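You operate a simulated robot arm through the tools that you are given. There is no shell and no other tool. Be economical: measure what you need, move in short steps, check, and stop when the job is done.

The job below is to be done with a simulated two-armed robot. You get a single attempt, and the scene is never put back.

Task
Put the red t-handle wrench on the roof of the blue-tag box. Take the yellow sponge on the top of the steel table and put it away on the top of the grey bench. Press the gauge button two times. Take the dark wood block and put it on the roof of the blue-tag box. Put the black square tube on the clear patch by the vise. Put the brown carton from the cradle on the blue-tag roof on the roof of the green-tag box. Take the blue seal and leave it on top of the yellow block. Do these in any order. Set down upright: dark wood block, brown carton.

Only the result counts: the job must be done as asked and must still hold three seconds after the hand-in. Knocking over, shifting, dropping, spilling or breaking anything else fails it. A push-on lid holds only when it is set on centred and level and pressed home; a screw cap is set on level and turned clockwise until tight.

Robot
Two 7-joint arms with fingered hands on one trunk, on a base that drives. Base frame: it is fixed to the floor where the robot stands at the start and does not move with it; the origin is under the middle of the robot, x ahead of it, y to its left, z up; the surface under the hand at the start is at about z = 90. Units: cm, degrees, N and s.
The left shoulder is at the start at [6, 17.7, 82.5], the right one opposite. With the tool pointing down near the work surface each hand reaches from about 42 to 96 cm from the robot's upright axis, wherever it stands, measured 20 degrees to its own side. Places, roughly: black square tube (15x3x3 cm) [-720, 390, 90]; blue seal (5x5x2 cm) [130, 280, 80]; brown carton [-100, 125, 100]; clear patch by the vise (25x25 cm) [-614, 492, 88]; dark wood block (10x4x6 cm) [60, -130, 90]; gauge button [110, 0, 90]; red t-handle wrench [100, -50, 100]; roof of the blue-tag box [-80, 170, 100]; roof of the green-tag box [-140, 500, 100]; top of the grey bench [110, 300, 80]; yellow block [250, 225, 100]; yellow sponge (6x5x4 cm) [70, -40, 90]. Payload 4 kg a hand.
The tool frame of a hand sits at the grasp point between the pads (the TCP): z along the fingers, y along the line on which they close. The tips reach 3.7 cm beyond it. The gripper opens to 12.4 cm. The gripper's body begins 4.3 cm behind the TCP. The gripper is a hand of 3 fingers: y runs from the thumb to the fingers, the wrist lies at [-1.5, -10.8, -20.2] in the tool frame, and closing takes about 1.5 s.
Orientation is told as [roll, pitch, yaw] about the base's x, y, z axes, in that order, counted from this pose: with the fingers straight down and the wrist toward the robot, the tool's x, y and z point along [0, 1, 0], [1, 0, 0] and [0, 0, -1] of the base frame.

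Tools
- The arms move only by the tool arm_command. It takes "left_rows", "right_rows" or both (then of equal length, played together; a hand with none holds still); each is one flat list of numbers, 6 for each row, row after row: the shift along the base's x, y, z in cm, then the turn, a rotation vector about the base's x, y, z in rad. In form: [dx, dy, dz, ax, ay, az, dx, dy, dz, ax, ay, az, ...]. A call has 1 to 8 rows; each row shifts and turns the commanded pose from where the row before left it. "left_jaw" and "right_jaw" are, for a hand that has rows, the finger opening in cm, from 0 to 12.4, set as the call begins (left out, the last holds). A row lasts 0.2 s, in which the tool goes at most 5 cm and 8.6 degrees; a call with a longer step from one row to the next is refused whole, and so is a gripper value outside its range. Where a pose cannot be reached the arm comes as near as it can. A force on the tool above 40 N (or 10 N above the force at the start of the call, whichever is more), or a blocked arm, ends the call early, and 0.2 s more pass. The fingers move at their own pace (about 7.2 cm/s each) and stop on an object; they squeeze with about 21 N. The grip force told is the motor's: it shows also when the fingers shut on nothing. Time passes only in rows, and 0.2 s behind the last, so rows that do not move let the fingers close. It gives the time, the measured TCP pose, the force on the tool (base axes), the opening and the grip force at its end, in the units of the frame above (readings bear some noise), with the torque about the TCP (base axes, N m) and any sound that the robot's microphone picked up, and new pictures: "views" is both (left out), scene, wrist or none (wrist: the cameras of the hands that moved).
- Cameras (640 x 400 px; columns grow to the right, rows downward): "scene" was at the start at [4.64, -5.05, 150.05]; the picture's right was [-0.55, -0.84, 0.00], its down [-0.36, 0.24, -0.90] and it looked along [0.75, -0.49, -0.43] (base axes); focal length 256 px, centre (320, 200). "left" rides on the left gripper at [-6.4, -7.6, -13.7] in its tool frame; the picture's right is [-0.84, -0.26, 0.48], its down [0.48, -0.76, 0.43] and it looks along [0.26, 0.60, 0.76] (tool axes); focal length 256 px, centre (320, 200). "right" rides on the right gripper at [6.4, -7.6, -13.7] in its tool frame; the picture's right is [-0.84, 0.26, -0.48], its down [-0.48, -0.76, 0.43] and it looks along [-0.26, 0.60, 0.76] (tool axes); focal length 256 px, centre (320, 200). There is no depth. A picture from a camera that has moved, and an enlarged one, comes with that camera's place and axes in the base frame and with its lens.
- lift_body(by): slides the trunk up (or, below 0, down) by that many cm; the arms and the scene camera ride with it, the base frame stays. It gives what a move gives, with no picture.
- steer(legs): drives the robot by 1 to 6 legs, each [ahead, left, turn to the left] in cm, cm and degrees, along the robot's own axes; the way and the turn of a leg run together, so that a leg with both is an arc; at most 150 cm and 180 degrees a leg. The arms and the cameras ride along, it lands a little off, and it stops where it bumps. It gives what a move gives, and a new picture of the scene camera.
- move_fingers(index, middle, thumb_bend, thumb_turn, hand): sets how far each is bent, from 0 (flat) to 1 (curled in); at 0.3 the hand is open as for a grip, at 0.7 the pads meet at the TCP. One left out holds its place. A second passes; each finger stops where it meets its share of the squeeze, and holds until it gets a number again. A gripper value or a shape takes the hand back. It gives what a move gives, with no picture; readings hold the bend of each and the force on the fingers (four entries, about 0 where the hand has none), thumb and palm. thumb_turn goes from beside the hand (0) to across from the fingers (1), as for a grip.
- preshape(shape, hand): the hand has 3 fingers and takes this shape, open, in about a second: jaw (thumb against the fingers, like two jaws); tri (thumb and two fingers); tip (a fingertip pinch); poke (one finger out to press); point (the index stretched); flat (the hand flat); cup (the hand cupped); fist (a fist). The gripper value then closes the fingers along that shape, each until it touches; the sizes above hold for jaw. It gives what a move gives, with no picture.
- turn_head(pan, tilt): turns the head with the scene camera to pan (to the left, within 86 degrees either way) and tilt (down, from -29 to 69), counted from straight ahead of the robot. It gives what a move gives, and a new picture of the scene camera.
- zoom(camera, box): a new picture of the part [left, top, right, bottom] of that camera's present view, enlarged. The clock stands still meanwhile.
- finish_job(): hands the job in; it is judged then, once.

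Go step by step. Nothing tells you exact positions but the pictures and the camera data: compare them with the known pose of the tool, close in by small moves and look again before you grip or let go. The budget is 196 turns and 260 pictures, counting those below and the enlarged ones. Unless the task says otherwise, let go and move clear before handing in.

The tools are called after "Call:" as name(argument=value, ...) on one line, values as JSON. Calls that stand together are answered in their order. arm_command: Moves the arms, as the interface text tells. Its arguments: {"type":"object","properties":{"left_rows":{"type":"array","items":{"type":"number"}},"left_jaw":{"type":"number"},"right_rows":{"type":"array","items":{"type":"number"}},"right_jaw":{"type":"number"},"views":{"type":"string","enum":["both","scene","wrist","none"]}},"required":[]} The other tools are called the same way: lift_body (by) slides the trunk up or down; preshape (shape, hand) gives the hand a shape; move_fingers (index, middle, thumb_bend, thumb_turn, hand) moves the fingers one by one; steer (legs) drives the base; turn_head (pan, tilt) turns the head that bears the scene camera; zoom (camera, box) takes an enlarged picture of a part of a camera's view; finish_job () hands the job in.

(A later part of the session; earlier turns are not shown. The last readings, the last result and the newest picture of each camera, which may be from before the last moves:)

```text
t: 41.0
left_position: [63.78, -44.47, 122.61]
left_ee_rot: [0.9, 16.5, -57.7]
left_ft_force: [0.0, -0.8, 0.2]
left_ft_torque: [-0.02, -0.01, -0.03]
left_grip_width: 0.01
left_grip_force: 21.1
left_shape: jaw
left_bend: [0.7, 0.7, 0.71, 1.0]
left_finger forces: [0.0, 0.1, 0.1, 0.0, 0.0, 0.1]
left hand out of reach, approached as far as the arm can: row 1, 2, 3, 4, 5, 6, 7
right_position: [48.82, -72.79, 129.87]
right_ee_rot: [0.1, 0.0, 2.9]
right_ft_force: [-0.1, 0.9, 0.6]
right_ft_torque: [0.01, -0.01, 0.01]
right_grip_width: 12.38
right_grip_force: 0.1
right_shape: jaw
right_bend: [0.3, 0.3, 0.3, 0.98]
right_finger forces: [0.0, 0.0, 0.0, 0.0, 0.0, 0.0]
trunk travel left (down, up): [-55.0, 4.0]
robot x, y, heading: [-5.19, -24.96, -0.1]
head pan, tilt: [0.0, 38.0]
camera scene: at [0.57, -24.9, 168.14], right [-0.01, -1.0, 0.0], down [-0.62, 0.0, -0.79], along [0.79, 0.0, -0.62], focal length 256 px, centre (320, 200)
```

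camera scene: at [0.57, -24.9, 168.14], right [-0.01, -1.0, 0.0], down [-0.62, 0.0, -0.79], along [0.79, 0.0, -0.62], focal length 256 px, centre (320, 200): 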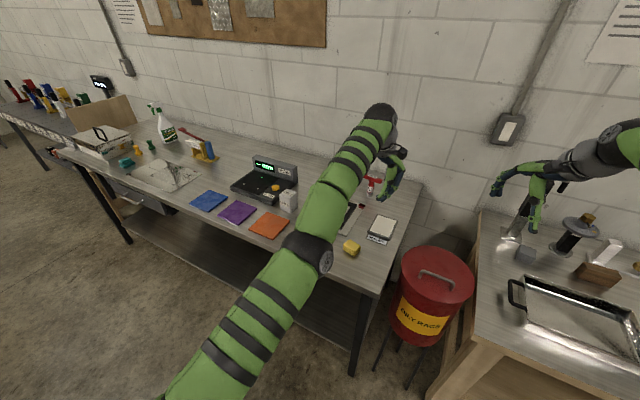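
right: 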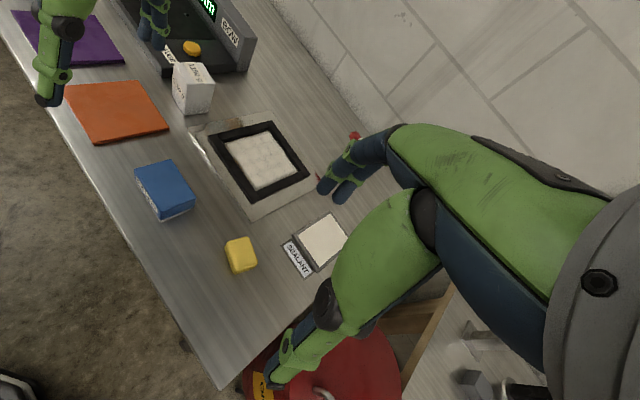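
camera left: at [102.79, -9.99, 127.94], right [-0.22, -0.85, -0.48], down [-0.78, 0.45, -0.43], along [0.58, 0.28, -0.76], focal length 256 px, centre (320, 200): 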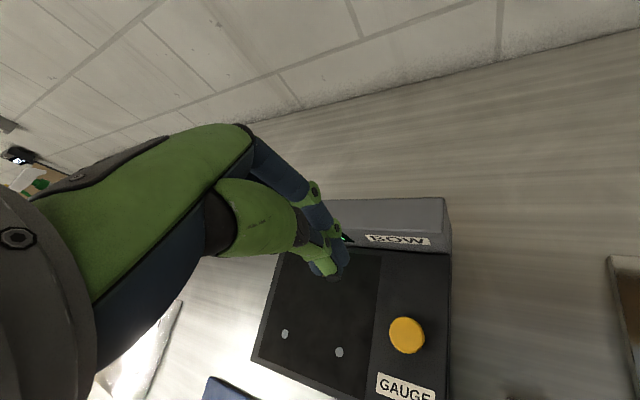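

Still locked; I'll try the opposite sweep — hand left and up with yaw left, with inward shifts.

Call:
arm_command(left_rows=[-1, 4, 1, 0, 0, 0.12, -1, 4, 1, 0, 0, 0.12, -1, 4, 1, 0, 0, 0.12, -1.5, 4, 1, 0, 0, 0.12, -2, 4, 1, 0, 0, 0.12, -2, 4, 0, 0, 0, 0.12, -2, 4, 0, 0, 0, 0.12, -2, 4, 0, 0, 0, 0.12], views="none")

Call:
arm_command(left_rows=[-2, 4, 0, 0, 0, 0.12, -2, 4, 0, 0, 0, 0.12, -2, 4, 0, 0, 0, 0.12, -2, 4, 0, 0, 0, 0.12, -2, 4, 0, 0, 0, 0, -3, 3, 0, 0, 0, 0, -3, 0, 0, 0, 0, 0, -3, 0, 0, 0, 0, 0], views="scene")

```text
t: 42.8
left_position: [68.59, -19.85, 137.38]
left_ee_rot: [0.9, 16.6, -2.6]
left_ft_force: [0.5, 0.9, 0.5]
left_ft_torque: [-0.03, 0.0, 0.03]
left_grip_width: 0.0
left_grip_force: 20.9
left_shape: jaw
left_bend: [0.7, 0.7, 0.71, 1.0]
left_finger forces: [0.0, 0.0, 0.0, 0.0, 0.0, 0.0]
left hand out of reach, approached as far as the arm can: row 1, 2, 3, 4, 5, 6, 7, 8
right_position: [48.65, -72.68, 129.81]
right_ee_rot: [0.0, 0.0, 2.9]
right_ft_force: [0.7, 0.5, 0.1]
right_ft_torque: [-0.02, 0.01, 0.01]
right_grip_width: 12.33
right_grip_force: 0.0
right_shape: jaw
right_bend: [0.3, 0.3, 0.3, 0.98]
right_finger forces: [0.0, 0.0, 0.0, 0.0, 0.0, 0.0]
trunk travel left (down, up): [-55.0, 4.0]
robot x, y, heading: [-5.04, -24.76, -0.2]
head pan, tilt: [0.0, 38.0]
```

```text
t: 44.6
left_position: [62.83, 2.18, 147.79]
left_ee_rot: [1.1, 16.5, 24.9]
left_ft_force: [0.0, 0.0, 0.1]
left_ft_torque: [0.01, -0.01, -0.01]
left_grip_width: 0.03
left_grip_force: 20.7
left_shape: jaw
left_bend: [0.7, 0.7, 0.71, 1.0]
left_finger forces: [0.0, 0.0, 0.0, 0.0, 0.1, 0.0]
left hand out of reach, approached as far as the arm can: row 1, 2, 3, 4, 5, 6, 7, 8
right_position: [48.63, -72.72, 129.89]
right_ee_rot: [0.1, 0.0, 2.9]
right_ft_force: [0.1, -0.1, 0.2]
right_ft_torque: [0.04, 0.02, 0.0]
right_grip_width: 12.37
right_grip_force: 0.1
right_shape: jaw
right_bend: [0.3, 0.3, 0.3, 0.98]
right_finger forces: [0.0, 0.0, 0.0, 0.1, 0.0, 0.0]
trunk travel left (down, up): [-55.0, 4.0]
robot x, y, heading: [-5.48, -24.84, -0.2]
head pan, tilt: [0.0, 38.0]
camera scene: at [0.51, -24.82, 168.14], right [0.0, -1.0, 0.0], down [-0.62, 0.0, -0.79], along [0.79, 0.0, -0.62], focal length 256 px, centre (320, 200)
```

scene: 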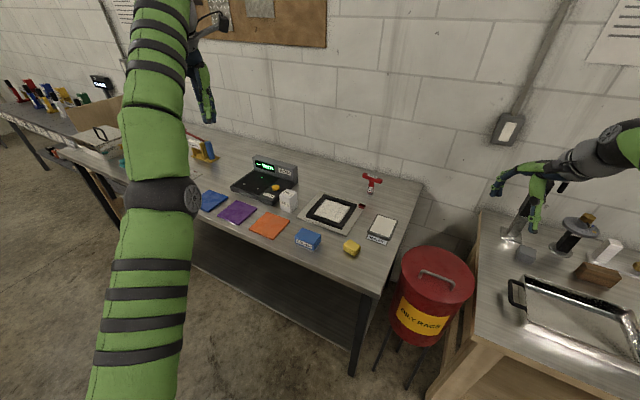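

The left elbow stays locked. I'll swing this arm out to the robot's free left side and lower it there, in the hope that another posture frees it.

Call:
arm_command(left_rows=[-2, 4, -2, 0, 0, 0.1, -2, 4, -2, 0, 0, 0.1, -2, 4, -2, 0, 0, 0.1, -2, 4, -2, 0, 0, 0.1, -3, 3, -2, 0, 0, 0.1, -3, 3, -2, 0, 0, 0.1, -3, 3, -2, 0, 0, 0.1, -3, 3, -2, 0, 0, 0.1], views="none")

Call:
arm_command(left_rows=[-3, 2, -3, 0, 0, 0.1, -3, 2, -3, 0, 0, 0.1, -3, 2, -3, 0, 0, 0.1, -3, 1, -3, 0, 0, 0.1, -3, 0, -3, 0, 0, 0.1, -3, 0, -3, 0, 0, 0, -3, 0, -3, 0, 0, 0, -3, 0, -3, 0, 0, 0], views="none")

Call:
turn_head(pan=60, tilt=35)

```text
t: 46.4
left_position: [55.67, 34.63, 143.44]
left_ee_rot: [0.9, 16.5, 70.8]
left_ft_force: [0.4, 0.6, -0.5]
left_ft_torque: [0.02, -0.01, -0.01]
left_grip_width: 0.01
left_grip_force: 21.0
left_shape: jaw
left_bend: [0.7, 0.7, 0.71, 1.0]
left_finger forces: [0.1, 0.0, 0.0, 0.0, 0.1, 0.1]
left hand out of reach, approached as far as the arm can: row 1, 2, 3, 4, 5, 6, 7, 8
right_position: [48.63, -72.76, 129.9]
right_ee_rot: [0.0, 0.0, 2.9]
right_ft_force: [0.6, 0.1, 0.0]
right_ft_torque: [0.0, -0.01, 0.0]
right_grip_width: 12.39
right_grip_force: 0.1
right_shape: jaw
right_bend: [0.3, 0.3, 0.3, 0.98]
right_finger forces: [0.0, 0.0, 0.1, 0.0, 0.0, 0.0]
trunk travel left (down, up): [-55.0, 4.0]
robot x, y, heading: [-4.66, -24.75, -0.4]
head pan, tilt: [0.0, 38.0]
```

```text
t: 48.2
left_position: [46.46, 55.2, 131.46]
left_ee_rot: [1.0, 16.4, 99.4]
left_ft_force: [0.4, -0.2, 0.5]
left_ft_torque: [0.0, 0.02, -0.01]
left_grip_width: 0.0
left_grip_force: 21.3
left_shape: jaw
left_bend: [0.7, 0.7, 0.71, 1.0]
left_finger forces: [0.1, 0.0, 0.0, 0.0, 0.1, 0.1]
left hand out of reach, approached as far as the arm can: row 1, 2, 3, 4, 5, 6, 7, 8
right_position: [48.56, -72.79, 129.94]
right_ee_rot: [0.0, -0.1, 3.0]
right_ft_force: [0.6, -0.2, 0.6]
right_ft_torque: [-0.05, -0.01, -0.01]
right_grip_width: 12.41
right_grip_force: 0.0
right_shape: jaw
right_bend: [0.3, 0.3, 0.3, 0.98]
right_finger forces: [0.1, 0.0, 0.0, 0.1, 0.0, 0.0]
trunk travel left (down, up): [-55.0, 4.0]
robot x, y, heading: [-5.02, -24.41, -0.5]
head pan, tilt: [0.0, 38.0]
```

```text
t: 49.5
left_position: [46.5, 55.09, 131.47]
left_ee_rot: [1.1, 16.5, 99.5]
left_ft_force: [0.7, 0.9, -0.3]
left_ft_torque: [0.01, 0.02, 0.01]
left_grip_width: 0.01
left_grip_force: 20.8
left_shape: jaw
left_bend: [0.7, 0.7, 0.71, 1.0]
left_finger forces: [0.1, 0.1, 0.0, 0.0, 0.0, 0.0]
right_position: [48.71, -72.73, 129.87]
right_ee_rot: [0.1, 0.0, 2.8]
right_ft_force: [0.5, -0.1, 0.4]
right_ft_torque: [0.01, 0.03, 0.04]
right_grip_width: 12.39
right_grip_force: 0.1
right_shape: jaw
right_bend: [0.3, 0.3, 0.3, 0.98]
right_finger forces: [0.0, 0.1, 0.0, 0.1, 0.0, 0.0]
trunk travel left (down, up): [-55.0, 4.0]
robot x, y, heading: [-5.03, -24.85, -0.1]
head pan, tilt: [60.0, 35.0]
camera scene: at [-3.62, -17.2, 168.59], right [0.86, -0.51, 0.0], down [-0.29, -0.5, -0.82], along [0.41, 0.71, -0.57], focal length 256 px, centre (320, 200)
```

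scene: 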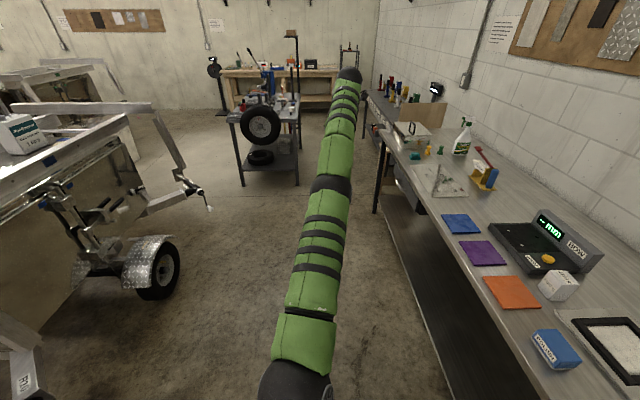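

I'll keep lowering the hand on the free left side.

Call:
arm_command(left_rows=[-2, 0, -4.5, 0, 0, 0, -2, 0, -4.5, 0, 0, 0, -2, 0, -4.5, 0, 0, 0, -2, 0, -4.5, 0, 0, 0, -2, 0, -4.5, 0, 0, 0, -2, 0, -4.5, 0, 0, 0, -2, 0, -4.5, 0, 0, 0, -2, 0, -4.5, 0, 0, 0], views="none")

Call:
arm_command(left_rows=[-2, -1, -4.4, 0, 0, 0, -2, -1, -4.4, 0, 0, 0, -2, -1, -4.4, 0, 0, 0, -2, -1, -4.4, 0, 0, 0, -2, -1, -4.4, 0, 0, 0, -2, -1, -4.4, 0, 0, 0, -2, -2, -4, 0, 0, 0, -2, -2, -4, 0, 0, 0], views="scene")

```text
t: 51.3
left_position: [41.02, 69.51, 100.17]
left_ee_rot: [1.2, 16.7, 99.3]
left_ft_force: [-0.6, 0.0, 0.6]
left_ft_torque: [-0.02, 0.03, 0.0]
left_grip_width: 0.0
left_grip_force: 20.5
left_shape: jaw
left_bend: [0.7, 0.7, 0.71, 1.0]
left_finger forces: [0.0, 0.0, 0.0, 0.1, 0.0, 0.0]
left hand out of reach, approached as far as the arm can: row 1, 2, 3, 4, 5, 6, 7, 8
right_position: [48.74, -72.75, 129.82]
right_ee_rot: [0.0, -0.1, 2.9]
right_ft_force: [0.5, -0.1, -0.1]
right_ft_torque: [-0.04, 0.02, -0.03]
right_grip_width: 12.37
right_grip_force: 0.0
right_shape: jaw
right_bend: [0.3, 0.3, 0.3, 0.98]
right_finger forces: [0.0, 0.0, 0.0, 0.1, 0.0, 0.1]
trunk travel left (down, up): [-55.0, 4.0]
robot x, y, heading: [-5.2, -24.67, -0.5]
head pan, tilt: [60.0, 35.0]
```

```text
t: 53.1
left_position: [29.42, 68.03, 64.65]
left_ee_rot: [0.9, 16.4, 99.3]
left_ft_force: [-0.7, 0.0, 0.3]
left_ft_torque: [-0.02, -0.04, 0.01]
left_grip_width: 0.0
left_grip_force: 21.1
left_shape: jaw
left_bend: [0.7, 0.7, 0.71, 1.0]
left_finger forces: [0.0, 0.0, 0.0, 0.0, 0.0, 0.0]
left hand out of reach, approached as far as the arm can: row 1, 2, 3, 4, 5, 6, 7, 8
right_position: [48.68, -72.58, 130.02]
right_ee_rot: [0.1, -0.1, 2.9]
right_ft_force: [-1.0, -0.7, -0.3]
right_ft_torque: [0.01, -0.02, -0.03]
right_grip_width: 12.39
right_grip_force: 0.1
right_shape: jaw
right_bend: [0.3, 0.3, 0.3, 0.98]
right_finger forces: [0.0, 0.0, 0.0, 0.0, 0.0, 0.1]
trunk travel left (down, up): [-55.0, 4.0]
robot x, y, heading: [-5.04, -24.93, -0.2]
head pan, tilt: [60.0, 35.0]
camera scene: at [-3.64, -17.15, 168.6], right [0.86, -0.5, 0.0], down [-0.29, -0.5, -0.82], along [0.41, 0.71, -0.57], focal length 256 px, centre (320, 200)
```

scene: 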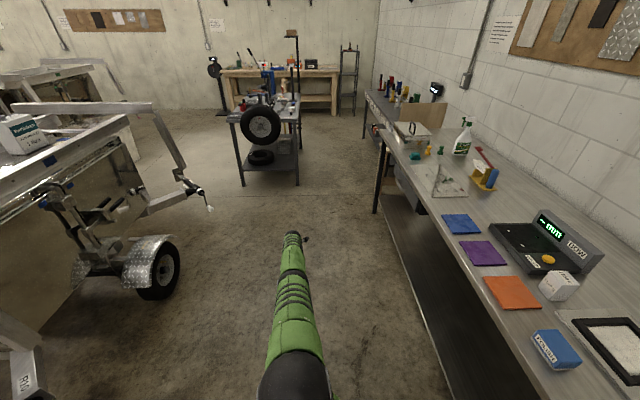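

The hand is now low and to the left. Let me try to pull it inward from here.

Call:
arm_command(left_rows=[-1.5, -4, 1, 0, 0, 0, -1.5, -4, 1, 0, 0, 0, -1.5, -4, 1, 0, 0, 0, -1.5, -4, 1, 0, 0, 0, -1.5, -4, 1, 0, 0, 0, -1.5, -4, 1, 0, 0, 0], views="scene")

```text
t: 54.5
left_position: [29.6, 65.87, 60.69]
left_ee_rot: [0.9, 16.4, 99.3]
left_ft_force: [0.7, 0.5, 0.4]
left_ft_torque: [0.01, -0.01, -0.02]
left_grip_width: 0.0
left_grip_force: 20.4
left_shape: jaw
left_bend: [0.7, 0.7, 0.71, 1.0]
left_finger forces: [0.0, 0.0, 0.0, 0.0, 0.1, 0.0]
left hand out of reach, approached as far as the arm can: row 1, 2, 3, 4, 5, 6
right_position: [48.82, -72.71, 129.84]
right_ee_rot: [0.1, 0.0, 2.9]
right_ft_force: [-0.2, 0.0, 0.5]
right_ft_torque: [0.03, -0.02, -0.01]
right_grip_width: 12.38
right_grip_force: 0.0
right_shape: jaw
right_bend: [0.3, 0.3, 0.3, 0.98]
right_finger forces: [0.1, 0.0, 0.0, 0.0, 0.1, 0.0]
trunk travel left (down, up): [-55.0, 4.0]
robot x, y, heading: [-4.73, -24.96, -0.3]
head pan, tilt: [60.0, 35.0]
camera scene: at [-3.63, -17.19, 168.6], right [0.86, -0.5, 0.0], down [-0.29, -0.5, -0.82], along [0.41, 0.71, -0.57], focal length 256 px, centre (320, 200)
```

scene: 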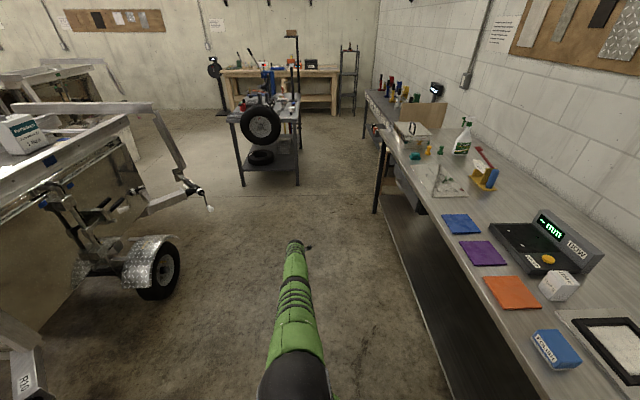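

A new idea: the elbow may be slightly past straight against its limit, so inward just presses into the limit. I'll first push outward to fully straight, then sweep up, then inward.

Call:
arm_command(left_rows=[1.8, 4, -1.6, 0, 0, 0, 1.8, 4, -1.6, 0, 0, 0, 1.8, 4, -1.6, 0, 0, 0, 0, 0.5, 4.5, 0, 0, 0, 0, 0.5, 4.5, 0, 0, 0, 0, 0.5, 4.5, 0, 0, 0, -1.8, -4, 0, 0, 0, 0, -1.8, -4, 0, 0, 0, 0], views="none")

Call:
arm_command(left_rows=[1.8, 4, -1, 0, 0, 0, 1.8, 4, -1, 0, 0, 0, 1.8, 4, -1, 0, 0, 0, 0, -0.5, -4.5, 0, 0, 0, 0, -0.5, -4.5, 0, 0, 0, 0, -0.5, -4.5, 0, 0, 0, -1.8, -4, 0, 0, 0, 0, -1.8, -4, 0, 0, 0, 0], views="none")

```text
t: 56.3
left_position: [30.17, 70.08, 70.68]
left_ee_rot: [1.0, 16.6, 99.2]
left_ft_force: [-0.5, -0.6, 0.1]
left_ft_torque: [0.01, 0.02, 0.03]
left_grip_width: 0.03
left_grip_force: 21.0
left_shape: jaw
left_bend: [0.7, 0.7, 0.71, 1.0]
left_finger forces: [0.0, 0.1, 0.1, 0.0, 0.0, 0.0]
left hand out of reach, approached as far as the arm can: row 1, 2, 3, 4, 5, 6, 7, 8
right_position: [48.8, -72.71, 129.88]
right_ee_rot: [0.1, 0.0, 2.9]
right_ft_force: [-0.2, 0.4, -0.8]
right_ft_torque: [-0.02, -0.01, -0.01]
right_grip_width: 12.36
right_grip_force: 0.0
right_shape: jaw
right_bend: [0.3, 0.3, 0.3, 0.98]
right_finger forces: [0.1, 0.0, 0.0, 0.0, 0.0, 0.0]
trunk travel left (down, up): [-55.0, 4.0]
robot x, y, heading: [-4.85, -24.84, -0.2]
head pan, tilt: [60.0, 35.0]
```

```text
t: 58.1
left_position: [25.99, 64.78, 56.47]
left_ee_rot: [0.9, 16.4, 99.3]
left_ft_force: [0.7, -0.1, 0.4]
left_ft_torque: [0.0, 0.0, -0.03]
left_grip_width: 0.0
left_grip_force: 21.1
left_shape: jaw
left_bend: [0.7, 0.7, 0.71, 1.0]
left_finger forces: [0.0, 0.1, 0.0, 0.0, 0.0, 0.1]
left hand out of reach, approached as far as the arm can: row 1, 2, 3, 4, 5, 6, 7, 8
right_position: [48.63, -72.68, 129.87]
right_ee_rot: [0.0, 0.0, 2.9]
right_ft_force: [-0.2, 0.3, -0.4]
right_ft_torque: [0.02, 0.01, -0.01]
right_grip_width: 12.39
right_grip_force: 0.1
right_shape: jaw
right_bend: [0.3, 0.3, 0.3, 0.98]
right_finger forces: [0.0, 0.0, 0.0, 0.1, 0.0, 0.0]
trunk travel left (down, up): [-55.0, 4.0]
robot x, y, heading: [-4.87, -24.94, -0.3]
head pan, tilt: [60.0, 35.0]
```

I'll try the same with sideways sweeps in both directions.

Call:
arm_command(left_rows=[1.5, 4, -1.5, 0, 0, 0, -4.4, 1.8, 0, 0, 0, 0, -4.4, 1.5, 0, 0, 0, 0, -4.4, 1, 0, 0, 0, 0, -4.4, 0.5, 0, 0, 0, 0, -4.4, 0, 0, 0, 0, 0, 0, -4, 2, 0, 0, 0, 0, -4, 2, 0, 0, 0], views="none")

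Call:
arm_command(left_rows=[0, 4, -1.5, 0, 0, 0, 4.4, 0, 0, 0, 0, 0, 4.4, 0, 0, 0, 0, 0, 4.4, -1, 0, 0, 0, 0, 4.4, -1.5, 0, 0, 0, 0, 4.4, -2, 0, 0, 0, 0, -1.8, -4, 2, 0, 0, 0, -1.8, -4, 2, 0, 0, 0], views="none")

```text
t: 59.9
left_position: [3.56, 61.86, 61.26]
left_ee_rot: [0.9, 16.2, 99.4]
left_ft_force: [0.1, 0.2, -0.6]
left_ft_torque: [-0.01, 0.01, 0.0]
left_grip_width: 0.01
left_grip_force: 21.0
left_shape: jaw
left_bend: [0.7, 0.7, 0.71, 1.0]
left_finger forces: [0.0, 0.0, 0.1, 0.0, 0.1, 0.0]
left hand out of reach, approached as far as the arm can: row 1, 2
right_position: [48.64, -72.89, 129.81]
right_ee_rot: [0.0, 0.0, 2.9]
right_ft_force: [0.3, -0.3, 0.6]
right_ft_torque: [0.01, 0.0, -0.02]
right_grip_width: 12.39
right_grip_force: 0.1
right_shape: jaw
right_bend: [0.3, 0.3, 0.3, 0.98]
right_finger forces: [0.0, 0.0, 0.0, 0.0, 0.0, 0.0]
trunk travel left (down, up): [-55.0, 4.0]
robot x, y, heading: [-5.4, -24.84, 0.2]
head pan, tilt: [60.0, 35.0]
```

```text
t: 61.7
left_position: [21.69, 53.14, 63.84]
left_ee_rot: [0.9, 16.2, 99.2]
left_ft_force: [0.8, -0.5, 0.7]
left_ft_torque: [0.04, 0.0, -0.03]
left_grip_width: 0.03
left_grip_force: 20.4
left_shape: jaw
left_bend: [0.7, 0.7, 0.71, 1.0]
left_finger forces: [0.0, 0.0, 0.1, 0.1, 0.1, 0.0]
right_position: [48.68, -72.69, 129.74]
right_ee_rot: [0.0, 0.1, 3.0]
right_ft_force: [-0.2, 0.4, -1.2]
right_ft_torque: [0.03, -0.02, -0.03]
right_grip_width: 12.38
right_grip_force: 0.0
right_shape: jaw
right_bend: [0.3, 0.3, 0.3, 0.98]
right_finger forces: [0.0, 0.1, 0.0, 0.0, 0.0, 0.0]
trunk travel left (down, up): [-55.0, 4.0]
robot x, y, heading: [-4.8, -25.22, -0.6]
head pan, tilt: [60.0, 35.0]
```

The left arm is free again. Now I'll level the hand and bring it to a well-bent posture at the front left.

Call:
arm_command(left_rows=[0, -1.5, 4.5, 0.095, 0.015, 0, 0, -1.5, 4.5, 0.095, 0.015, 0, 0, -1.5, 4.5, 0.095, 0.015, 0, 1, -2.5, 4, 0, 0, -0.1, 1, -2.5, 4, 0, 0, -0.1, 1, -2.5, 4, 0, 0, -0.1, 1, -2.5, 4, 0, 0, -0.1, 1, -2.5, 4, 0, 0, -0.1], views="none")

Call:
arm_command(left_rows=[1, -2.5, 4, 0, 0, -0.1, 1, -2.5, 4, 0, 0, -0.1, 1, -2.5, 4, 0, 0, -0.1, 1, -2.5, 4, 0, 0, -0.1, 2, -3, 0, 0, 0, -0.1, 2, -3, 0, 0, 0, -0.1, 2, -3, 0, 0, 0, -0.1], views="scene")

```text
t: 63.5
left_position: [26.61, 35.76, 97.01]
left_ee_rot: [0.9, -0.2, 70.6]
left_ft_force: [0.0, -0.1, 0.6]
left_ft_torque: [0.01, -0.02, 0.0]
left_grip_width: 0.02
left_grip_force: 21.0
left_shape: jaw
left_bend: [0.7, 0.7, 0.71, 1.0]
left_finger forces: [0.1, 0.0, 0.0, 0.1, 0.1, 0.0]
right_position: [48.63, -72.84, 129.84]
right_ee_rot: [0.0, 0.1, 3.0]
right_ft_force: [-0.1, -0.1, 0.0]
right_ft_torque: [-0.02, -0.02, 0.0]
right_grip_width: 12.38
right_grip_force: 0.0
right_shape: jaw
right_bend: [0.3, 0.3, 0.3, 0.98]
right_finger forces: [0.1, 0.0, 0.0, 0.0, 0.0, 0.0]
trunk travel left (down, up): [-55.0, 4.0]
robot x, y, heading: [-5.05, -25.33, -0.5]
head pan, tilt: [60.0, 35.0]
```

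```text
t: 65.1
left_position: [37.02, 17.34, 113.06]
left_ee_rot: [0.8, -0.2, 30.4]
left_ft_force: [0.2, -0.2, 1.0]
left_ft_torque: [0.0, -0.03, -0.02]
left_grip_width: 0.01
left_grip_force: 21.2
left_shape: jaw
left_bend: [0.7, 0.7, 0.71, 1.0]
left_finger forces: [0.1, 0.0, 0.0, 0.0, 0.1, 0.0]
right_position: [48.74, -72.71, 129.79]
right_ee_rot: [-0.1, 0.1, 2.8]
right_ft_force: [0.7, 0.4, -0.3]
right_ft_torque: [0.02, 0.05, -0.03]
right_grip_width: 12.38
right_grip_force: 0.1
right_shape: jaw
right_bend: [0.3, 0.3, 0.3, 0.98]
right_finger forces: [0.1, 0.0, 0.0, 0.0, 0.0, 0.0]
trunk travel left (down, up): [-55.0, 4.0]
robot x, y, heading: [-4.89, -24.83, -0.4]
head pan, tilt: [60.0, 35.0]
camera scene: at [-3.56, -17.2, 168.59], right [0.86, -0.5, 0.0], down [-0.29, -0.5, -0.82], along [0.41, 0.71, -0.57], focal length 256 px, centre (320, 200)
```

scene: 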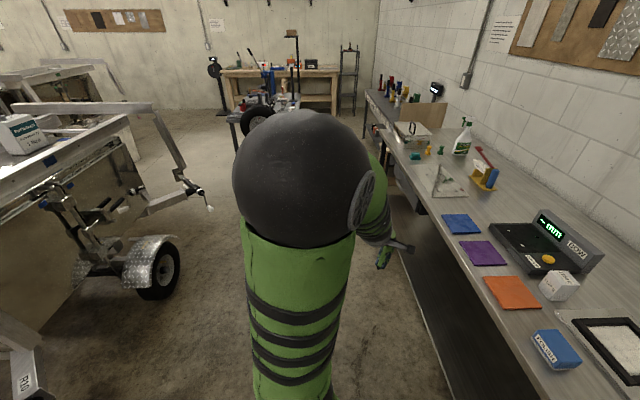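

The left arm is now nicely bent with the elbow up. I'll drive forward so the button is at a moderate reach.

Call:
steer(legs=[[33, 0, 0]])

Call:
arm_command(left_rows=[4, -2.5, 0, 0, 0, -0.06, 4, -2.5, 0, 0, 0, -0.06, 4, -2.5, 0, 0, 0, -0.06, 4, -2.5, 0, 0, 0, -0.06, 4, -2.5, 0, 0, 0, -0.06, 4, -2.5, 0, 0, 0, -0.06, 4, -2.5, 0, 0, 0, 0, 4, -2.5, 0, 0, 0, 0])

```text
t: 67.3
left_position: [68.68, 17.93, 113.18]
left_ee_rot: [0.8, -0.2, 30.5]
left_ft_force: [0.1, -0.2, -0.1]
left_ft_torque: [0.02, -0.03, -0.01]
left_grip_width: 0.01
left_grip_force: 20.8
left_shape: jaw
left_bend: [0.7, 0.7, 0.71, 1.0]
left_finger forces: [0.0, 0.1, 0.0, 0.0, 0.0, 0.0]
right_position: [80.52, -72.21, 129.76]
right_ee_rot: [0.0, 0.1, 3.0]
right_ft_force: [-0.1, -0.4, -0.1]
right_ft_torque: [-0.02, 0.0, 0.0]
right_grip_width: 12.34
right_grip_force: 0.0
right_shape: jaw
right_bend: [0.3, 0.3, 0.3, 0.98]
right_finger forces: [0.1, 0.1, 0.0, 0.0, 0.1, 0.0]
trunk travel left (down, up): [-55.0, 4.0]
robot x, y, heading: [27.03, -24.51, -0.3]
head pan, tilt: [60.0, 35.0]
stopped in leg 1: the robot was blocked; the commanded pose is now the measured one
camera scene: at [27.95, -16.8, 168.6], right [0.86, -0.5, 0.0], down [-0.29, -0.5, -0.82], along [0.41, 0.71, -0.57], focal length 256 px, centre (320, 200)
```

scene: 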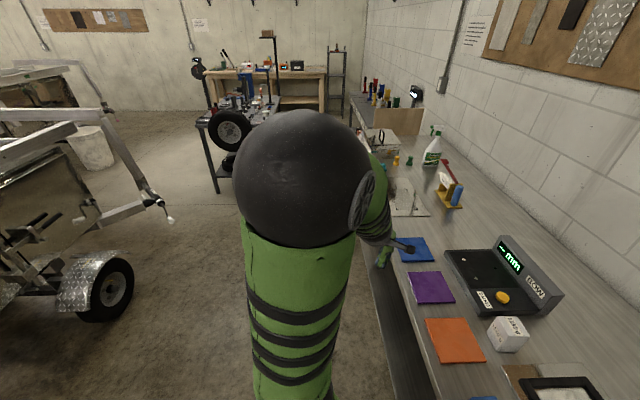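

```text
t: 69.1
left_position: [100.65, -2.2, 112.96]
left_ee_rot: [0.7, -0.2, 10.1]
left_ft_force: [1.3, 0.6, 0.2]
left_ft_torque: [0.04, -0.01, -0.01]
left_grip_width: 0.0
left_grip_force: 21.0
left_shape: jaw
left_bend: [0.7, 0.7, 0.71, 1.0]
left_finger forces: [0.1, 0.0, 0.0, 0.1, 0.0, 0.1]
right_position: [80.75, -72.39, 129.75]
right_ee_rot: [-0.1, 0.2, 3.0]
right_ft_force: [-0.1, 0.8, -0.9]
right_ft_torque: [0.0, 0.03, -0.02]
right_grip_width: 12.4
right_grip_force: 0.1
right_shape: jaw
right_bend: [0.3, 0.3, 0.3, 0.98]
right_finger forces: [0.0, 0.0, 0.0, 0.1, 0.0, 0.0]
trunk travel left (down, up): [-55.0, 4.0]
robot x, y, heading: [27.09, -24.29, 0.0]
head pan, tilt: [60.0, 35.0]
camera scene: at [28.28, -16.94, 168.59], right [0.86, -0.5, 0.0], down [-0.29, -0.5, -0.82], along [0.41, 0.71, -0.57], focal length 256 px, centre (320, 200)
camera left: at [94.38, -9.98, 126.41], right [-0.11, -0.86, -0.5], down [-0.83, 0.35, -0.43], along [0.54, 0.37, -0.76], focal length 256 px, centre (320, 200)
```

scene: 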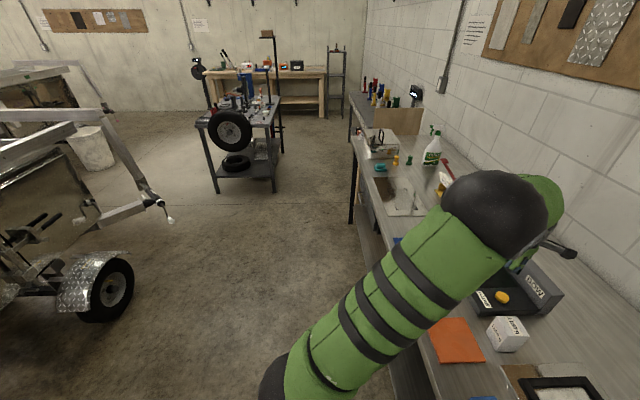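
left: 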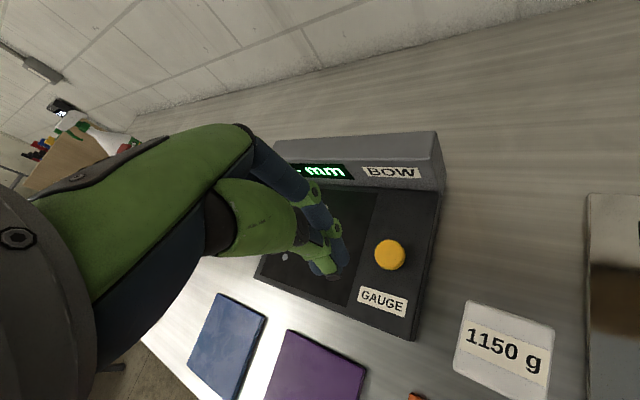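

Button measured again at (105.3,-3.1). Moving above it.

Call:
arm_command(left_rows=[2.3, -0.5, -4, 0, 0, 0, 2.3, -0.5, -4, 0, 0, 0, 0, 0, -3.5, 0, 0, 0, 0, 0, 0, 0, 0, 0], views="wrist")

```text
t: 70.1
left_position: [105.38, -3.56, 101.61]
left_ee_rot: [0.7, -0.1, 10.1]
left_ft_force: [-0.5, 0.1, 0.7]
left_ft_torque: [0.0, -0.01, 0.0]
left_grip_width: 0.0
left_grip_force: 20.3
left_shape: jaw
left_bend: [0.7, 0.7, 0.71, 1.0]
left_finger forces: [0.0, 0.1, 0.1, 0.0, 0.0, 0.0]
right_position: [80.67, -72.31, 129.79]
right_ee_rot: [0.0, 0.1, 3.0]
right_ft_force: [0.5, 0.3, -0.4]
right_ft_torque: [0.0, -0.01, 0.01]
right_grip_width: 12.35
right_grip_force: 0.0
right_shape: jaw
right_bend: [0.3, 0.3, 0.3, 0.98]
right_finger forces: [0.0, 0.0, 0.0, 0.1, 0.0, 0.0]
trunk travel left (down, up): [-55.0, 4.0]
robot x, y, heading: [26.67, -24.59, -0.4]
head pan, tilt: [60.0, 35.0]
camera left: at [98.94, -11.32, 115.1], right [-0.11, -0.86, -0.49], down [-0.83, 0.35, -0.43], along [0.54, 0.37, -0.75], focal length 256 px, centre (320, 200)
```

left: 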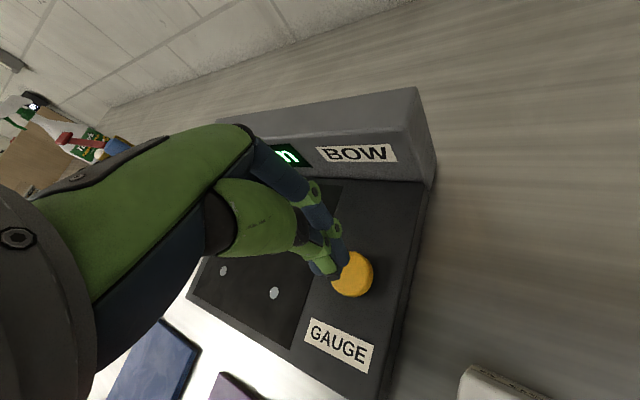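

The fingertips are above the button; pressing down slowly.

Call:
arm_command(left_rows=[0, 0, -1.5, 0, 0, 0, 0, 0, -1, 0, 0, 0, 0, 0, -0.7, 0, 0, 0, 0, 0, -0.5, 0, 0, 0, 0, 0, -0.4, 0, 0, 0, 0, 0, -0.4, 0, 0, 0], views="wrist")

```text
t: 71.5
left_position: [105.47, -3.28, 97.57]
left_ee_rot: [0.7, -0.7, 9.9]
left_ft_force: [3.0, 0.5, 29.7]
left_ft_torque: [0.01, -0.06, 0.04]
left_grip_width: 0.01
left_grip_force: 20.2
left_shape: jaw
left_bend: [0.7, 0.7, 0.7, 1.0]
left_finger forces: [36.6, 0.0, 0.0, 0.1, 0.1, 0.0]
right_position: [80.43, -72.42, 129.76]
right_ee_rot: [0.0, 0.1, 3.0]
right_ft_force: [0.1, 0.3, -0.5]
right_ft_torque: [-0.01, 0.0, 0.0]
right_grip_width: 12.35
right_grip_force: 0.1
right_shape: jaw
right_bend: [0.3, 0.3, 0.3, 0.98]
right_finger forces: [0.0, 0.1, 0.0, 0.0, 0.0, 0.0]
trunk travel left (down, up): [-55.0, 4.0]
robot x, y, heading: [26.47, -24.7, -0.4]
head pan, tilt: [60.0, 35.0]
heard: click
camera left: at [98.92, -11.14, 111.06], right [-0.1, -0.86, -0.5], down [-0.83, 0.35, -0.44], along [0.55, 0.36, -0.75], focal length 256 px, centre (320, 200)
```

left: 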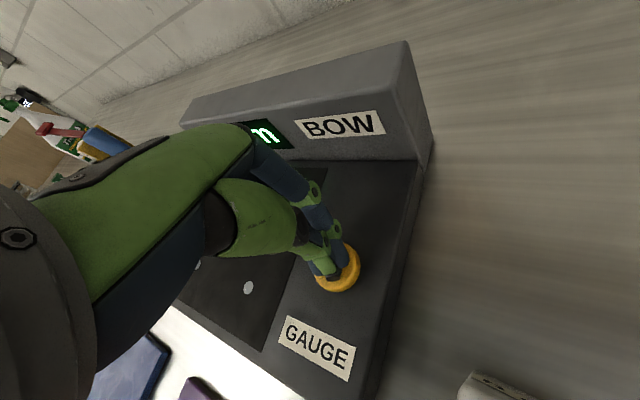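

Heard one click. I'll release by rising 2.5 cm, then press again.

Call:
arm_command(left_rows=[0, 0, 1.5, 0, 0, 0, 0, 0, 1.5, 0, 0, 0, 0, 0, 0, 0, 0, 0, 0, 0, 0, 0, 0, 0], views="none")

Call:
arm_command(left_rows=[0, 0, -1.2, 0, 0, 0, 0, 0, -0.8, 0, 0, 0, 0, 0, -0.5, 0, 0, 0, 0, 0, -0.5, 0, 0, 0], views="none")

```text
t: 72.5
left_position: [105.38, -3.32, 99.92]
left_ee_rot: [0.7, 0.0, 10.0]
left_ft_force: [-0.6, 1.1, -1.0]
left_ft_torque: [0.0, -0.02, -0.02]
left_grip_width: 0.0
left_grip_force: 21.3
left_shape: jaw
left_bend: [0.7, 0.7, 0.71, 1.0]
left_finger forces: [0.0, 0.0, 0.0, 0.0, 0.0, 0.0]
right_position: [80.65, -72.35, 129.7]
right_ee_rot: [0.0, 0.2, 3.0]
right_ft_force: [-0.8, -0.5, -0.9]
right_ft_torque: [-0.01, -0.01, 0.0]
right_grip_width: 12.37
right_grip_force: 0.0
right_shape: jaw
right_bend: [0.3, 0.3, 0.3, 0.98]
right_finger forces: [0.0, 0.0, 0.0, 0.0, 0.0, 0.1]
trunk travel left (down, up): [-55.0, 4.0]
robot x, y, heading: [26.91, -24.76, -0.0]
head pan, tilt: [60.0, 35.0]
```

```text
t: 73.5
left_position: [105.53, -3.21, 97.67]
left_ee_rot: [0.7, -0.8, 9.9]
left_ft_force: [2.5, -0.6, 30.8]
left_ft_torque: [-0.04, -0.06, 0.0]
left_grip_width: 0.02
left_grip_force: 21.0
left_shape: jaw
left_bend: [0.7, 0.7, 0.7, 1.0]
left_finger forces: [37.3, 0.0, 0.1, 0.0, 0.1, 0.0]
right_position: [80.31, -72.51, 129.88]
right_ee_rot: [0.1, 0.2, 3.0]
right_ft_force: [-0.9, 0.3, -0.7]
right_ft_torque: [0.02, -0.01, -0.02]
right_grip_width: 12.37
right_grip_force: 0.1
right_shape: jaw
right_bend: [0.3, 0.3, 0.3, 0.98]
right_finger forces: [0.0, 0.1, 0.1, 0.0, 0.0, 0.1]
trunk travel left (down, up): [-55.0, 4.0]
robot x, y, heading: [26.95, -24.1, -0.3]
head pan, tilt: [60.0, 35.0]
heard: click
```

Two clicks done. I'll raise the left hand straight up and back, and look at the wrench side with the head.

Call:
arm_command(left_rows=[0, 0, 3, 0, 0, 0, 0, 0, 4, 0, 0, 0, 0, 0, 4, 0, 0, 0, -4, 2, 0, 0, 0, 0, -4, 2, 0, 0, 0, 0, -4, 2, 0, 0, 0, 0, -4, 2, 0, 0, 0, 0, -4, 2, 0, 0, 0, 0], views="none", left_jaw=12)

Call:
turn_head(pan=-25, tilt=45)

Call:
zoom(camera="right", box=[0, 0, 640, 400])

```text
t: 75.3
left_position: [85.14, 6.83, 108.11]
left_ee_rot: [0.7, -0.2, 9.9]
left_ft_force: [0.2, 0.9, 0.4]
left_ft_torque: [0.0, -0.01, -0.01]
left_grip_width: 11.97
left_grip_force: 0.1
left_shape: jaw
left_bend: [0.3, 0.31, 0.31, 0.98]
left_finger forces: [0.1, 0.1, 0.1, 0.0, 0.0, 0.1]
right_position: [80.48, -72.21, 129.76]
right_ee_rot: [0.0, 0.1, 3.0]
right_ft_force: [0.6, 0.1, -0.3]
right_ft_torque: [0.0, 0.0, 0.02]
right_grip_width: 12.35
right_grip_force: 0.1
right_shape: jaw
right_bend: [0.3, 0.3, 0.3, 0.98]
right_finger forces: [0.0, 0.1, 0.1, 0.0, 0.0, 0.0]
trunk travel left (down, up): [-55.0, 4.0]
robot x, y, heading: [26.97, -24.97, -0.2]
head pan, tilt: [60.0, 35.0]
```

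```text
t: 76.9
left_position: [85.37, 6.8, 108.06]
left_ee_rot: [0.7, -0.3, 9.9]
left_ft_force: [-0.3, -0.4, 0.3]
left_ft_torque: [-0.01, -0.01, -0.03]
left_grip_width: 11.99
left_grip_force: 0.0
left_shape: jaw
left_bend: [0.3, 0.31, 0.31, 0.98]
left_finger forces: [0.1, 0.1, 0.1, 0.0, 0.0, 0.1]
right_position: [80.69, -72.37, 129.76]
right_ee_rot: [0.0, 0.3, 3.0]
right_ft_force: [-0.4, 0.4, 0.6]
right_ft_torque: [-0.02, -0.01, 0.0]
right_grip_width: 12.38
right_grip_force: 0.1
right_shape: jaw
right_bend: [0.3, 0.3, 0.3, 0.98]
right_finger forces: [0.1, 0.0, 0.0, 0.0, 0.0, 0.1]
trunk travel left (down, up): [-55.0, 4.0]
robot x, y, heading: [26.91, -24.7, -0.3]
head pan, tilt: [-25.0, 45.0]
camera scene: at [31.11, -27.97, 167.11], right [-0.42, -0.91, 0.0], down [-0.64, 0.3, -0.71], along [0.64, -0.3, -0.71], focal length 256 px, centre (320, 200)
```

scene: 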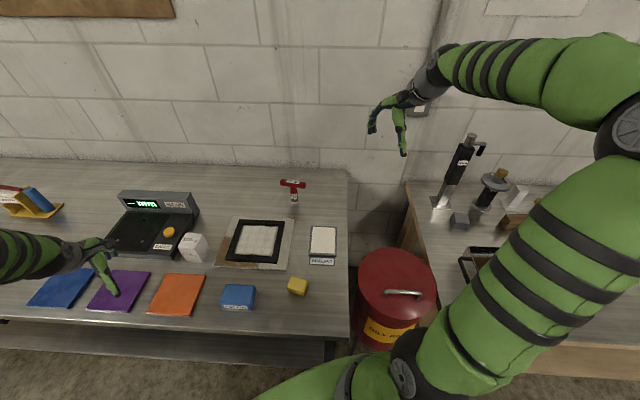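

```text
1.00 times, centred on (320, 200) of right (not enlarged: the box is as wide or as high as the picture)
camera zoom: at [72.68, -66.42, 143.37], right [0.3, -0.82, 0.48], down [-0.73, -0.52, -0.43], along [0.61, -0.22, -0.76], focal length 256 px, centre (320, 200)
```

zoom: 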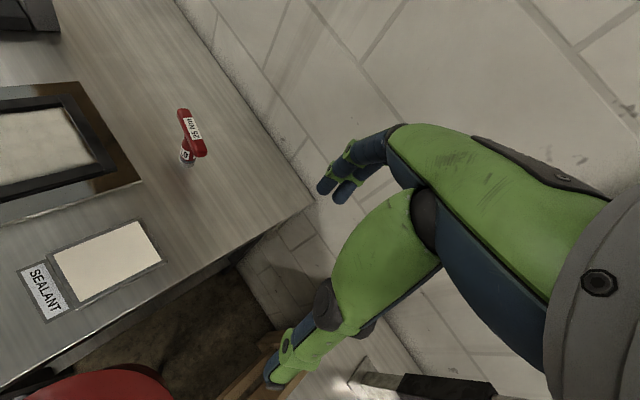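

The wrench bar is centred at about (104.5,-50.3,99.8), pointing along 45°. Let me zoom in on its foot to see how it stands.

Call:
zoom(camera="right", box=[140, 90, 240, 190])

Call:
zoom(camera="scene", box=[250, 160, 350, 220])

```text
4.00 times, centred on (190, 140) of right
camera zoom: at [72.68, -66.42, 143.37], right [0.3, -0.82, 0.48], down [-0.73, -0.52, -0.43], along [0.61, -0.22, -0.76], focal length 1024 px, centre (840, 440)
```

zoom: 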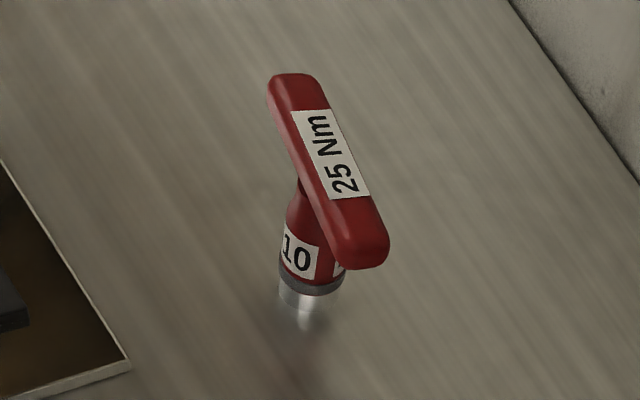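

```text
6.40 times, centred on (300, 190) of scene
camera zoom: at [31.11, -27.97, 167.11], right [-0.42, -0.91, 0.0], down [-0.64, 0.3, -0.71], along [0.64, -0.3, -0.71], focal length 1639 px, centre (448, 264)
```

zoom: 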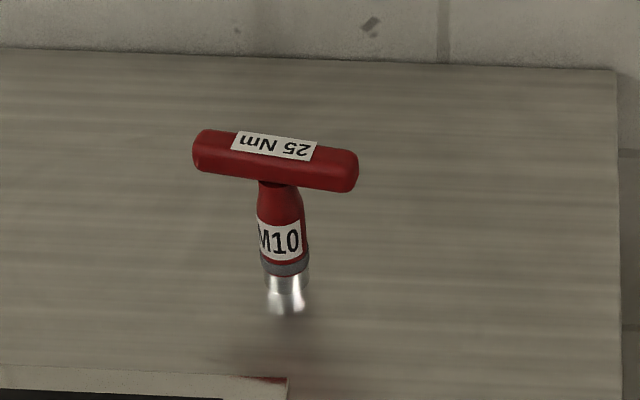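

It stands free on its flat tip, so it can also stand on the roof. I'll take it with the left hand at yaw -45 so the fingers close across the bar, and draw the right hand away.

Call:
arm_command(left_rows=[1.2, -4.3, 1.2, 0, 0, -0.074, 1.2, -4.3, 1.2, 0, 0, -0.074, 1.2, -4.3, 1.2, 0, 0, -0.074, 1.2, -4.3, 1.2, 0, 0, -0.074, 1.2, -4.3, 1.2, 0, 0, -0.074, 1.2, -4.3, 1.2, 0, 0, -0.074, 1.2, -4.3, 1.2, 0, 0, -0.074, 1.2, -4.3, 1.2, 0, 0, -0.074], right_rows=[-3, -2, 0, 0, 0, 0, -3, -2, 0, 0, 0, 0, -3, -2, 0, 0, 0, 0, -3, -2, 0, 0, 0, 0, 0, 0, 0, 0, 0, 0, 0, 0, 0, 0, 0, 0, 0, 0, 0, 0, 0, 0, 0, 0, 0, 0, 0, 0], views="none")

Call:
arm_command(left_rows=[1.5, -4.4, 0, 0, 0, -0.074, 1.5, -4.4, 0, 0, 0, -0.074, 1.5, -4.4, 0, 0, 0, -0.074, 1.5, -4.4, 0, 0, 0, -0.074, 1.5, -2.4, 0, 0, 0, -0.074, 0, 0, 0, 0, 0, 0], views="both")

```text
t: 78.7
left_position: [94.87, -28.13, 117.7]
left_ee_rot: [0.9, -0.2, -24.0]
left_ft_force: [-0.1, -0.8, -0.2]
left_ft_torque: [0.03, -0.03, -0.04]
left_grip_width: 11.99
left_grip_force: 0.0
left_shape: jaw
left_bend: [0.3, 0.31, 0.31, 0.98]
left_finger forces: [0.1, 0.0, 0.0, 0.0, 0.0, 0.1]
right_position: [68.92, -80.45, 129.64]
right_ee_rot: [0.1, 0.3, 3.0]
right_ft_force: [0.1, -0.2, -0.7]
right_ft_torque: [0.02, 0.0, -0.04]
right_grip_width: 12.37
right_grip_force: 0.0
right_shape: jaw
right_bend: [0.3, 0.3, 0.3, 0.98]
right_finger forces: [0.0, 0.0, 0.0, 0.0, 0.1, 0.1]
trunk travel left (down, up): [-55.0, 4.0]
robot x, y, heading: [26.71, -24.59, 0.0]
head pan, tilt: [-25.0, 45.0]
```

```text
t: 80.1
left_position: [102.53, -47.68, 117.79]
left_ee_rot: [0.8, 0.0, -45.1]
left_ft_force: [-0.2, 1.1, 0.7]
left_ft_torque: [0.0, 0.0, 0.02]
left_grip_width: 11.98
left_grip_force: 0.1
left_shape: jaw
left_bend: [0.3, 0.31, 0.31, 0.98]
left_finger forces: [0.0, 0.0, 0.1, 0.1, 0.0, 0.0]
right_position: [68.66, -80.42, 129.76]
right_ee_rot: [0.0, 0.1, 3.1]
right_ft_force: [-0.4, 0.9, 0.0]
right_ft_torque: [0.01, -0.01, -0.04]
right_grip_width: 12.39
right_grip_force: 0.0
right_shape: jaw
right_bend: [0.3, 0.3, 0.3, 0.98]
right_finger forces: [0.0, 0.0, 0.0, 0.0, 0.0, 0.0]
trunk travel left (down, up): [-55.0, 4.0]
robot x, y, heading: [26.88, -24.56, -0.1]
head pan, tilt: [-25.0, 45.0]
camera scene: at [31.04, -27.96, 167.12], right [-0.43, -0.91, 0.0], down [-0.64, 0.3, -0.71], along [0.64, -0.3, -0.71], focal length 256 px, centre (320, 200)
camera left: at [92.34, -46.92, 131.29], right [-0.77, -0.4, -0.49], down [-0.19, 0.88, -0.43], along [0.61, -0.24, -0.76], focal length 256 px, centre (320, 200)
```

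scene: 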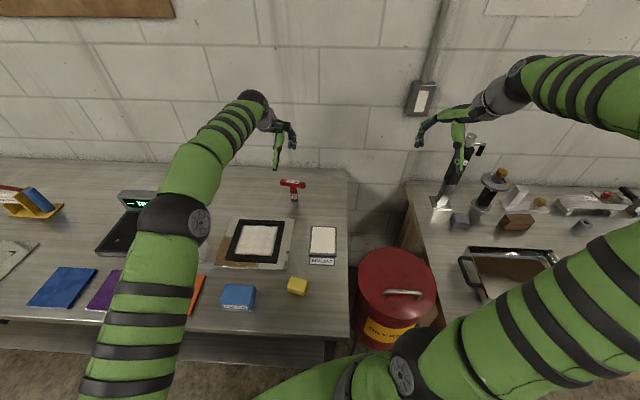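
left: 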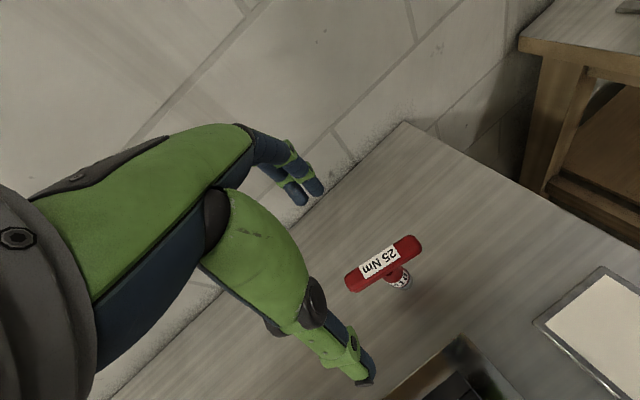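

The bar centre is confirmed near (104.1,-50.6). Centre over it and lower partway.

Call:
arm_command(left_rows=[1.6, -2.9, 0, 0, 0, 0.03, 0, 0, -4, 0, 0, 0, 0, 0, -4, 0, 0, 0, 0, 0, 0, 0, 0, 0], views="wrist")

```text
t: 81.1
left_position: [102.92, -49.52, 109.27]
left_ee_rot: [0.9, -0.1, -43.4]
left_ft_force: [-0.4, 0.6, -0.2]
left_ft_torque: [-0.01, -0.03, -0.02]
left_grip_width: 11.98
left_grip_force: 0.0
left_shape: jaw
left_bend: [0.3, 0.31, 0.31, 0.98]
left_finger forces: [0.0, 0.1, 0.1, 0.0, 0.0, 0.0]
left hand out of reach, approached as far as the arm can: row 1
right_position: [68.76, -80.44, 129.78]
right_ee_rot: [0.0, 0.1, 3.0]
right_ft_force: [0.5, 0.7, 0.1]
right_ft_torque: [0.04, 0.0, 0.04]
right_grip_width: 12.36
right_grip_force: 0.0
right_shape: jaw
right_bend: [0.3, 0.3, 0.3, 0.98]
right_finger forces: [0.0, 0.0, 0.0, 0.1, 0.1, 0.0]
trunk travel left (down, up): [-55.0, 4.0]
robot x, y, heading: [26.75, -24.74, -0.3]
head pan, tilt: [-25.0, 45.0]
camera left: at [92.84, -49.01, 122.78], right [-0.76, -0.43, -0.5], down [-0.21, 0.88, -0.43], along [0.62, -0.22, -0.75], focal length 256 px, centre (320, 200)
```

left: 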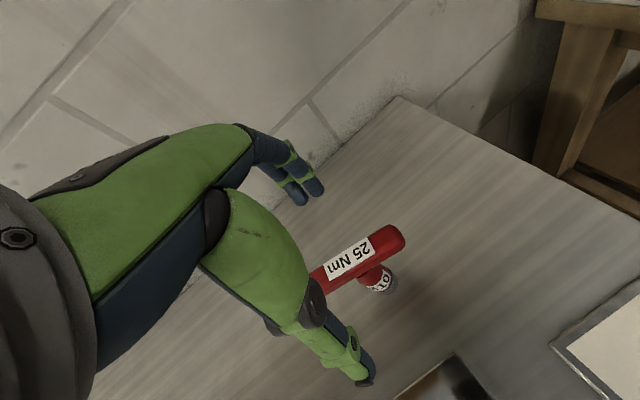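

The reach limit is near; I'll back up the hand a bit to be sure it isn't locking, then shift the robot to the right.

Call:
arm_command(left_rows=[-2, 3, 3, 0, 0, 0, -2, 4, 2, 0, 0, 0, -2, 4, 0, 0, 0, 0, 0, 0, 0, 0, 0, 0], views="none")

Call:
turn_head(pan=-60, tilt=60)

```text
t: 82.1
left_position: [96.77, -38.68, 114.09]
left_ee_rot: [0.8, 0.0, -43.5]
left_ft_force: [0.8, -0.6, -0.7]
left_ft_torque: [0.03, -0.03, -0.04]
left_grip_width: 11.99
left_grip_force: 0.1
left_shape: jaw
left_bend: [0.3, 0.31, 0.31, 0.98]
left_finger forces: [0.0, 0.0, 0.1, 0.0, 0.0, 0.1]
right_position: [68.73, -80.44, 129.63]
right_ee_rot: [0.1, 0.3, 3.1]
right_ft_force: [-0.7, 0.1, -0.7]
right_ft_torque: [0.01, 0.02, 0.01]
right_grip_width: 12.37
right_grip_force: 0.1
right_shape: jaw
right_bend: [0.3, 0.3, 0.3, 0.98]
right_finger forces: [0.0, 0.1, 0.1, 0.1, 0.0, 0.1]
trunk travel left (down, up): [-55.0, 4.0]
robot x, y, heading: [27.11, -24.6, -0.1]
head pan, tilt: [-25.0, 45.0]
```

```text
t: 83.1
left_position: [96.84, -38.74, 114.1]
left_ee_rot: [0.8, -0.2, -43.4]
left_ft_force: [-0.8, 0.0, 0.3]
left_ft_torque: [0.0, -0.03, 0.01]
left_grip_width: 12.0
left_grip_force: 0.0
left_shape: jaw
left_bend: [0.3, 0.31, 0.31, 0.98]
left_finger forces: [0.1, 0.1, 0.0, 0.0, 0.0, 0.0]
right_position: [68.7, -80.34, 129.64]
right_ee_rot: [0.0, 0.3, 3.0]
right_ft_force: [0.1, -0.7, 0.6]
right_ft_torque: [0.03, 0.0, 0.01]
right_grip_width: 12.39
right_grip_force: 0.1
right_shape: jaw
right_bend: [0.3, 0.3, 0.3, 0.98]
right_finger forces: [0.0, 0.0, 0.0, 0.0, 0.0, 0.0]
trunk travel left (down, up): [-55.0, 4.0]
robot x, y, heading: [27.09, -24.33, -0.3]
head pan, tilt: [-60.0, 60.0]
camera scene: at [27.06, -30.31, 165.17], right [-0.87, -0.5, 0.0], down [-0.43, 0.75, -0.5], along [0.25, -0.43, -0.87], focal length 256 px, centre (320, 200)
```

scene: 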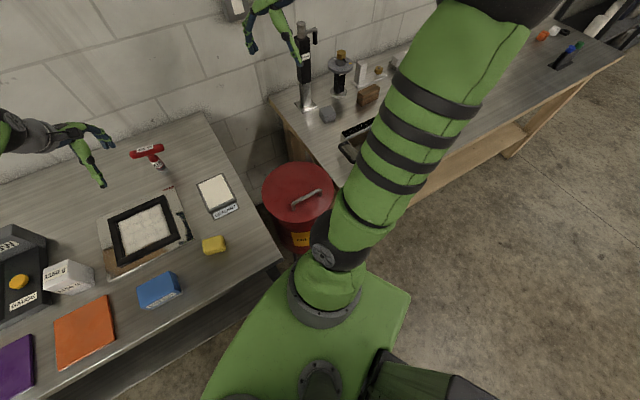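

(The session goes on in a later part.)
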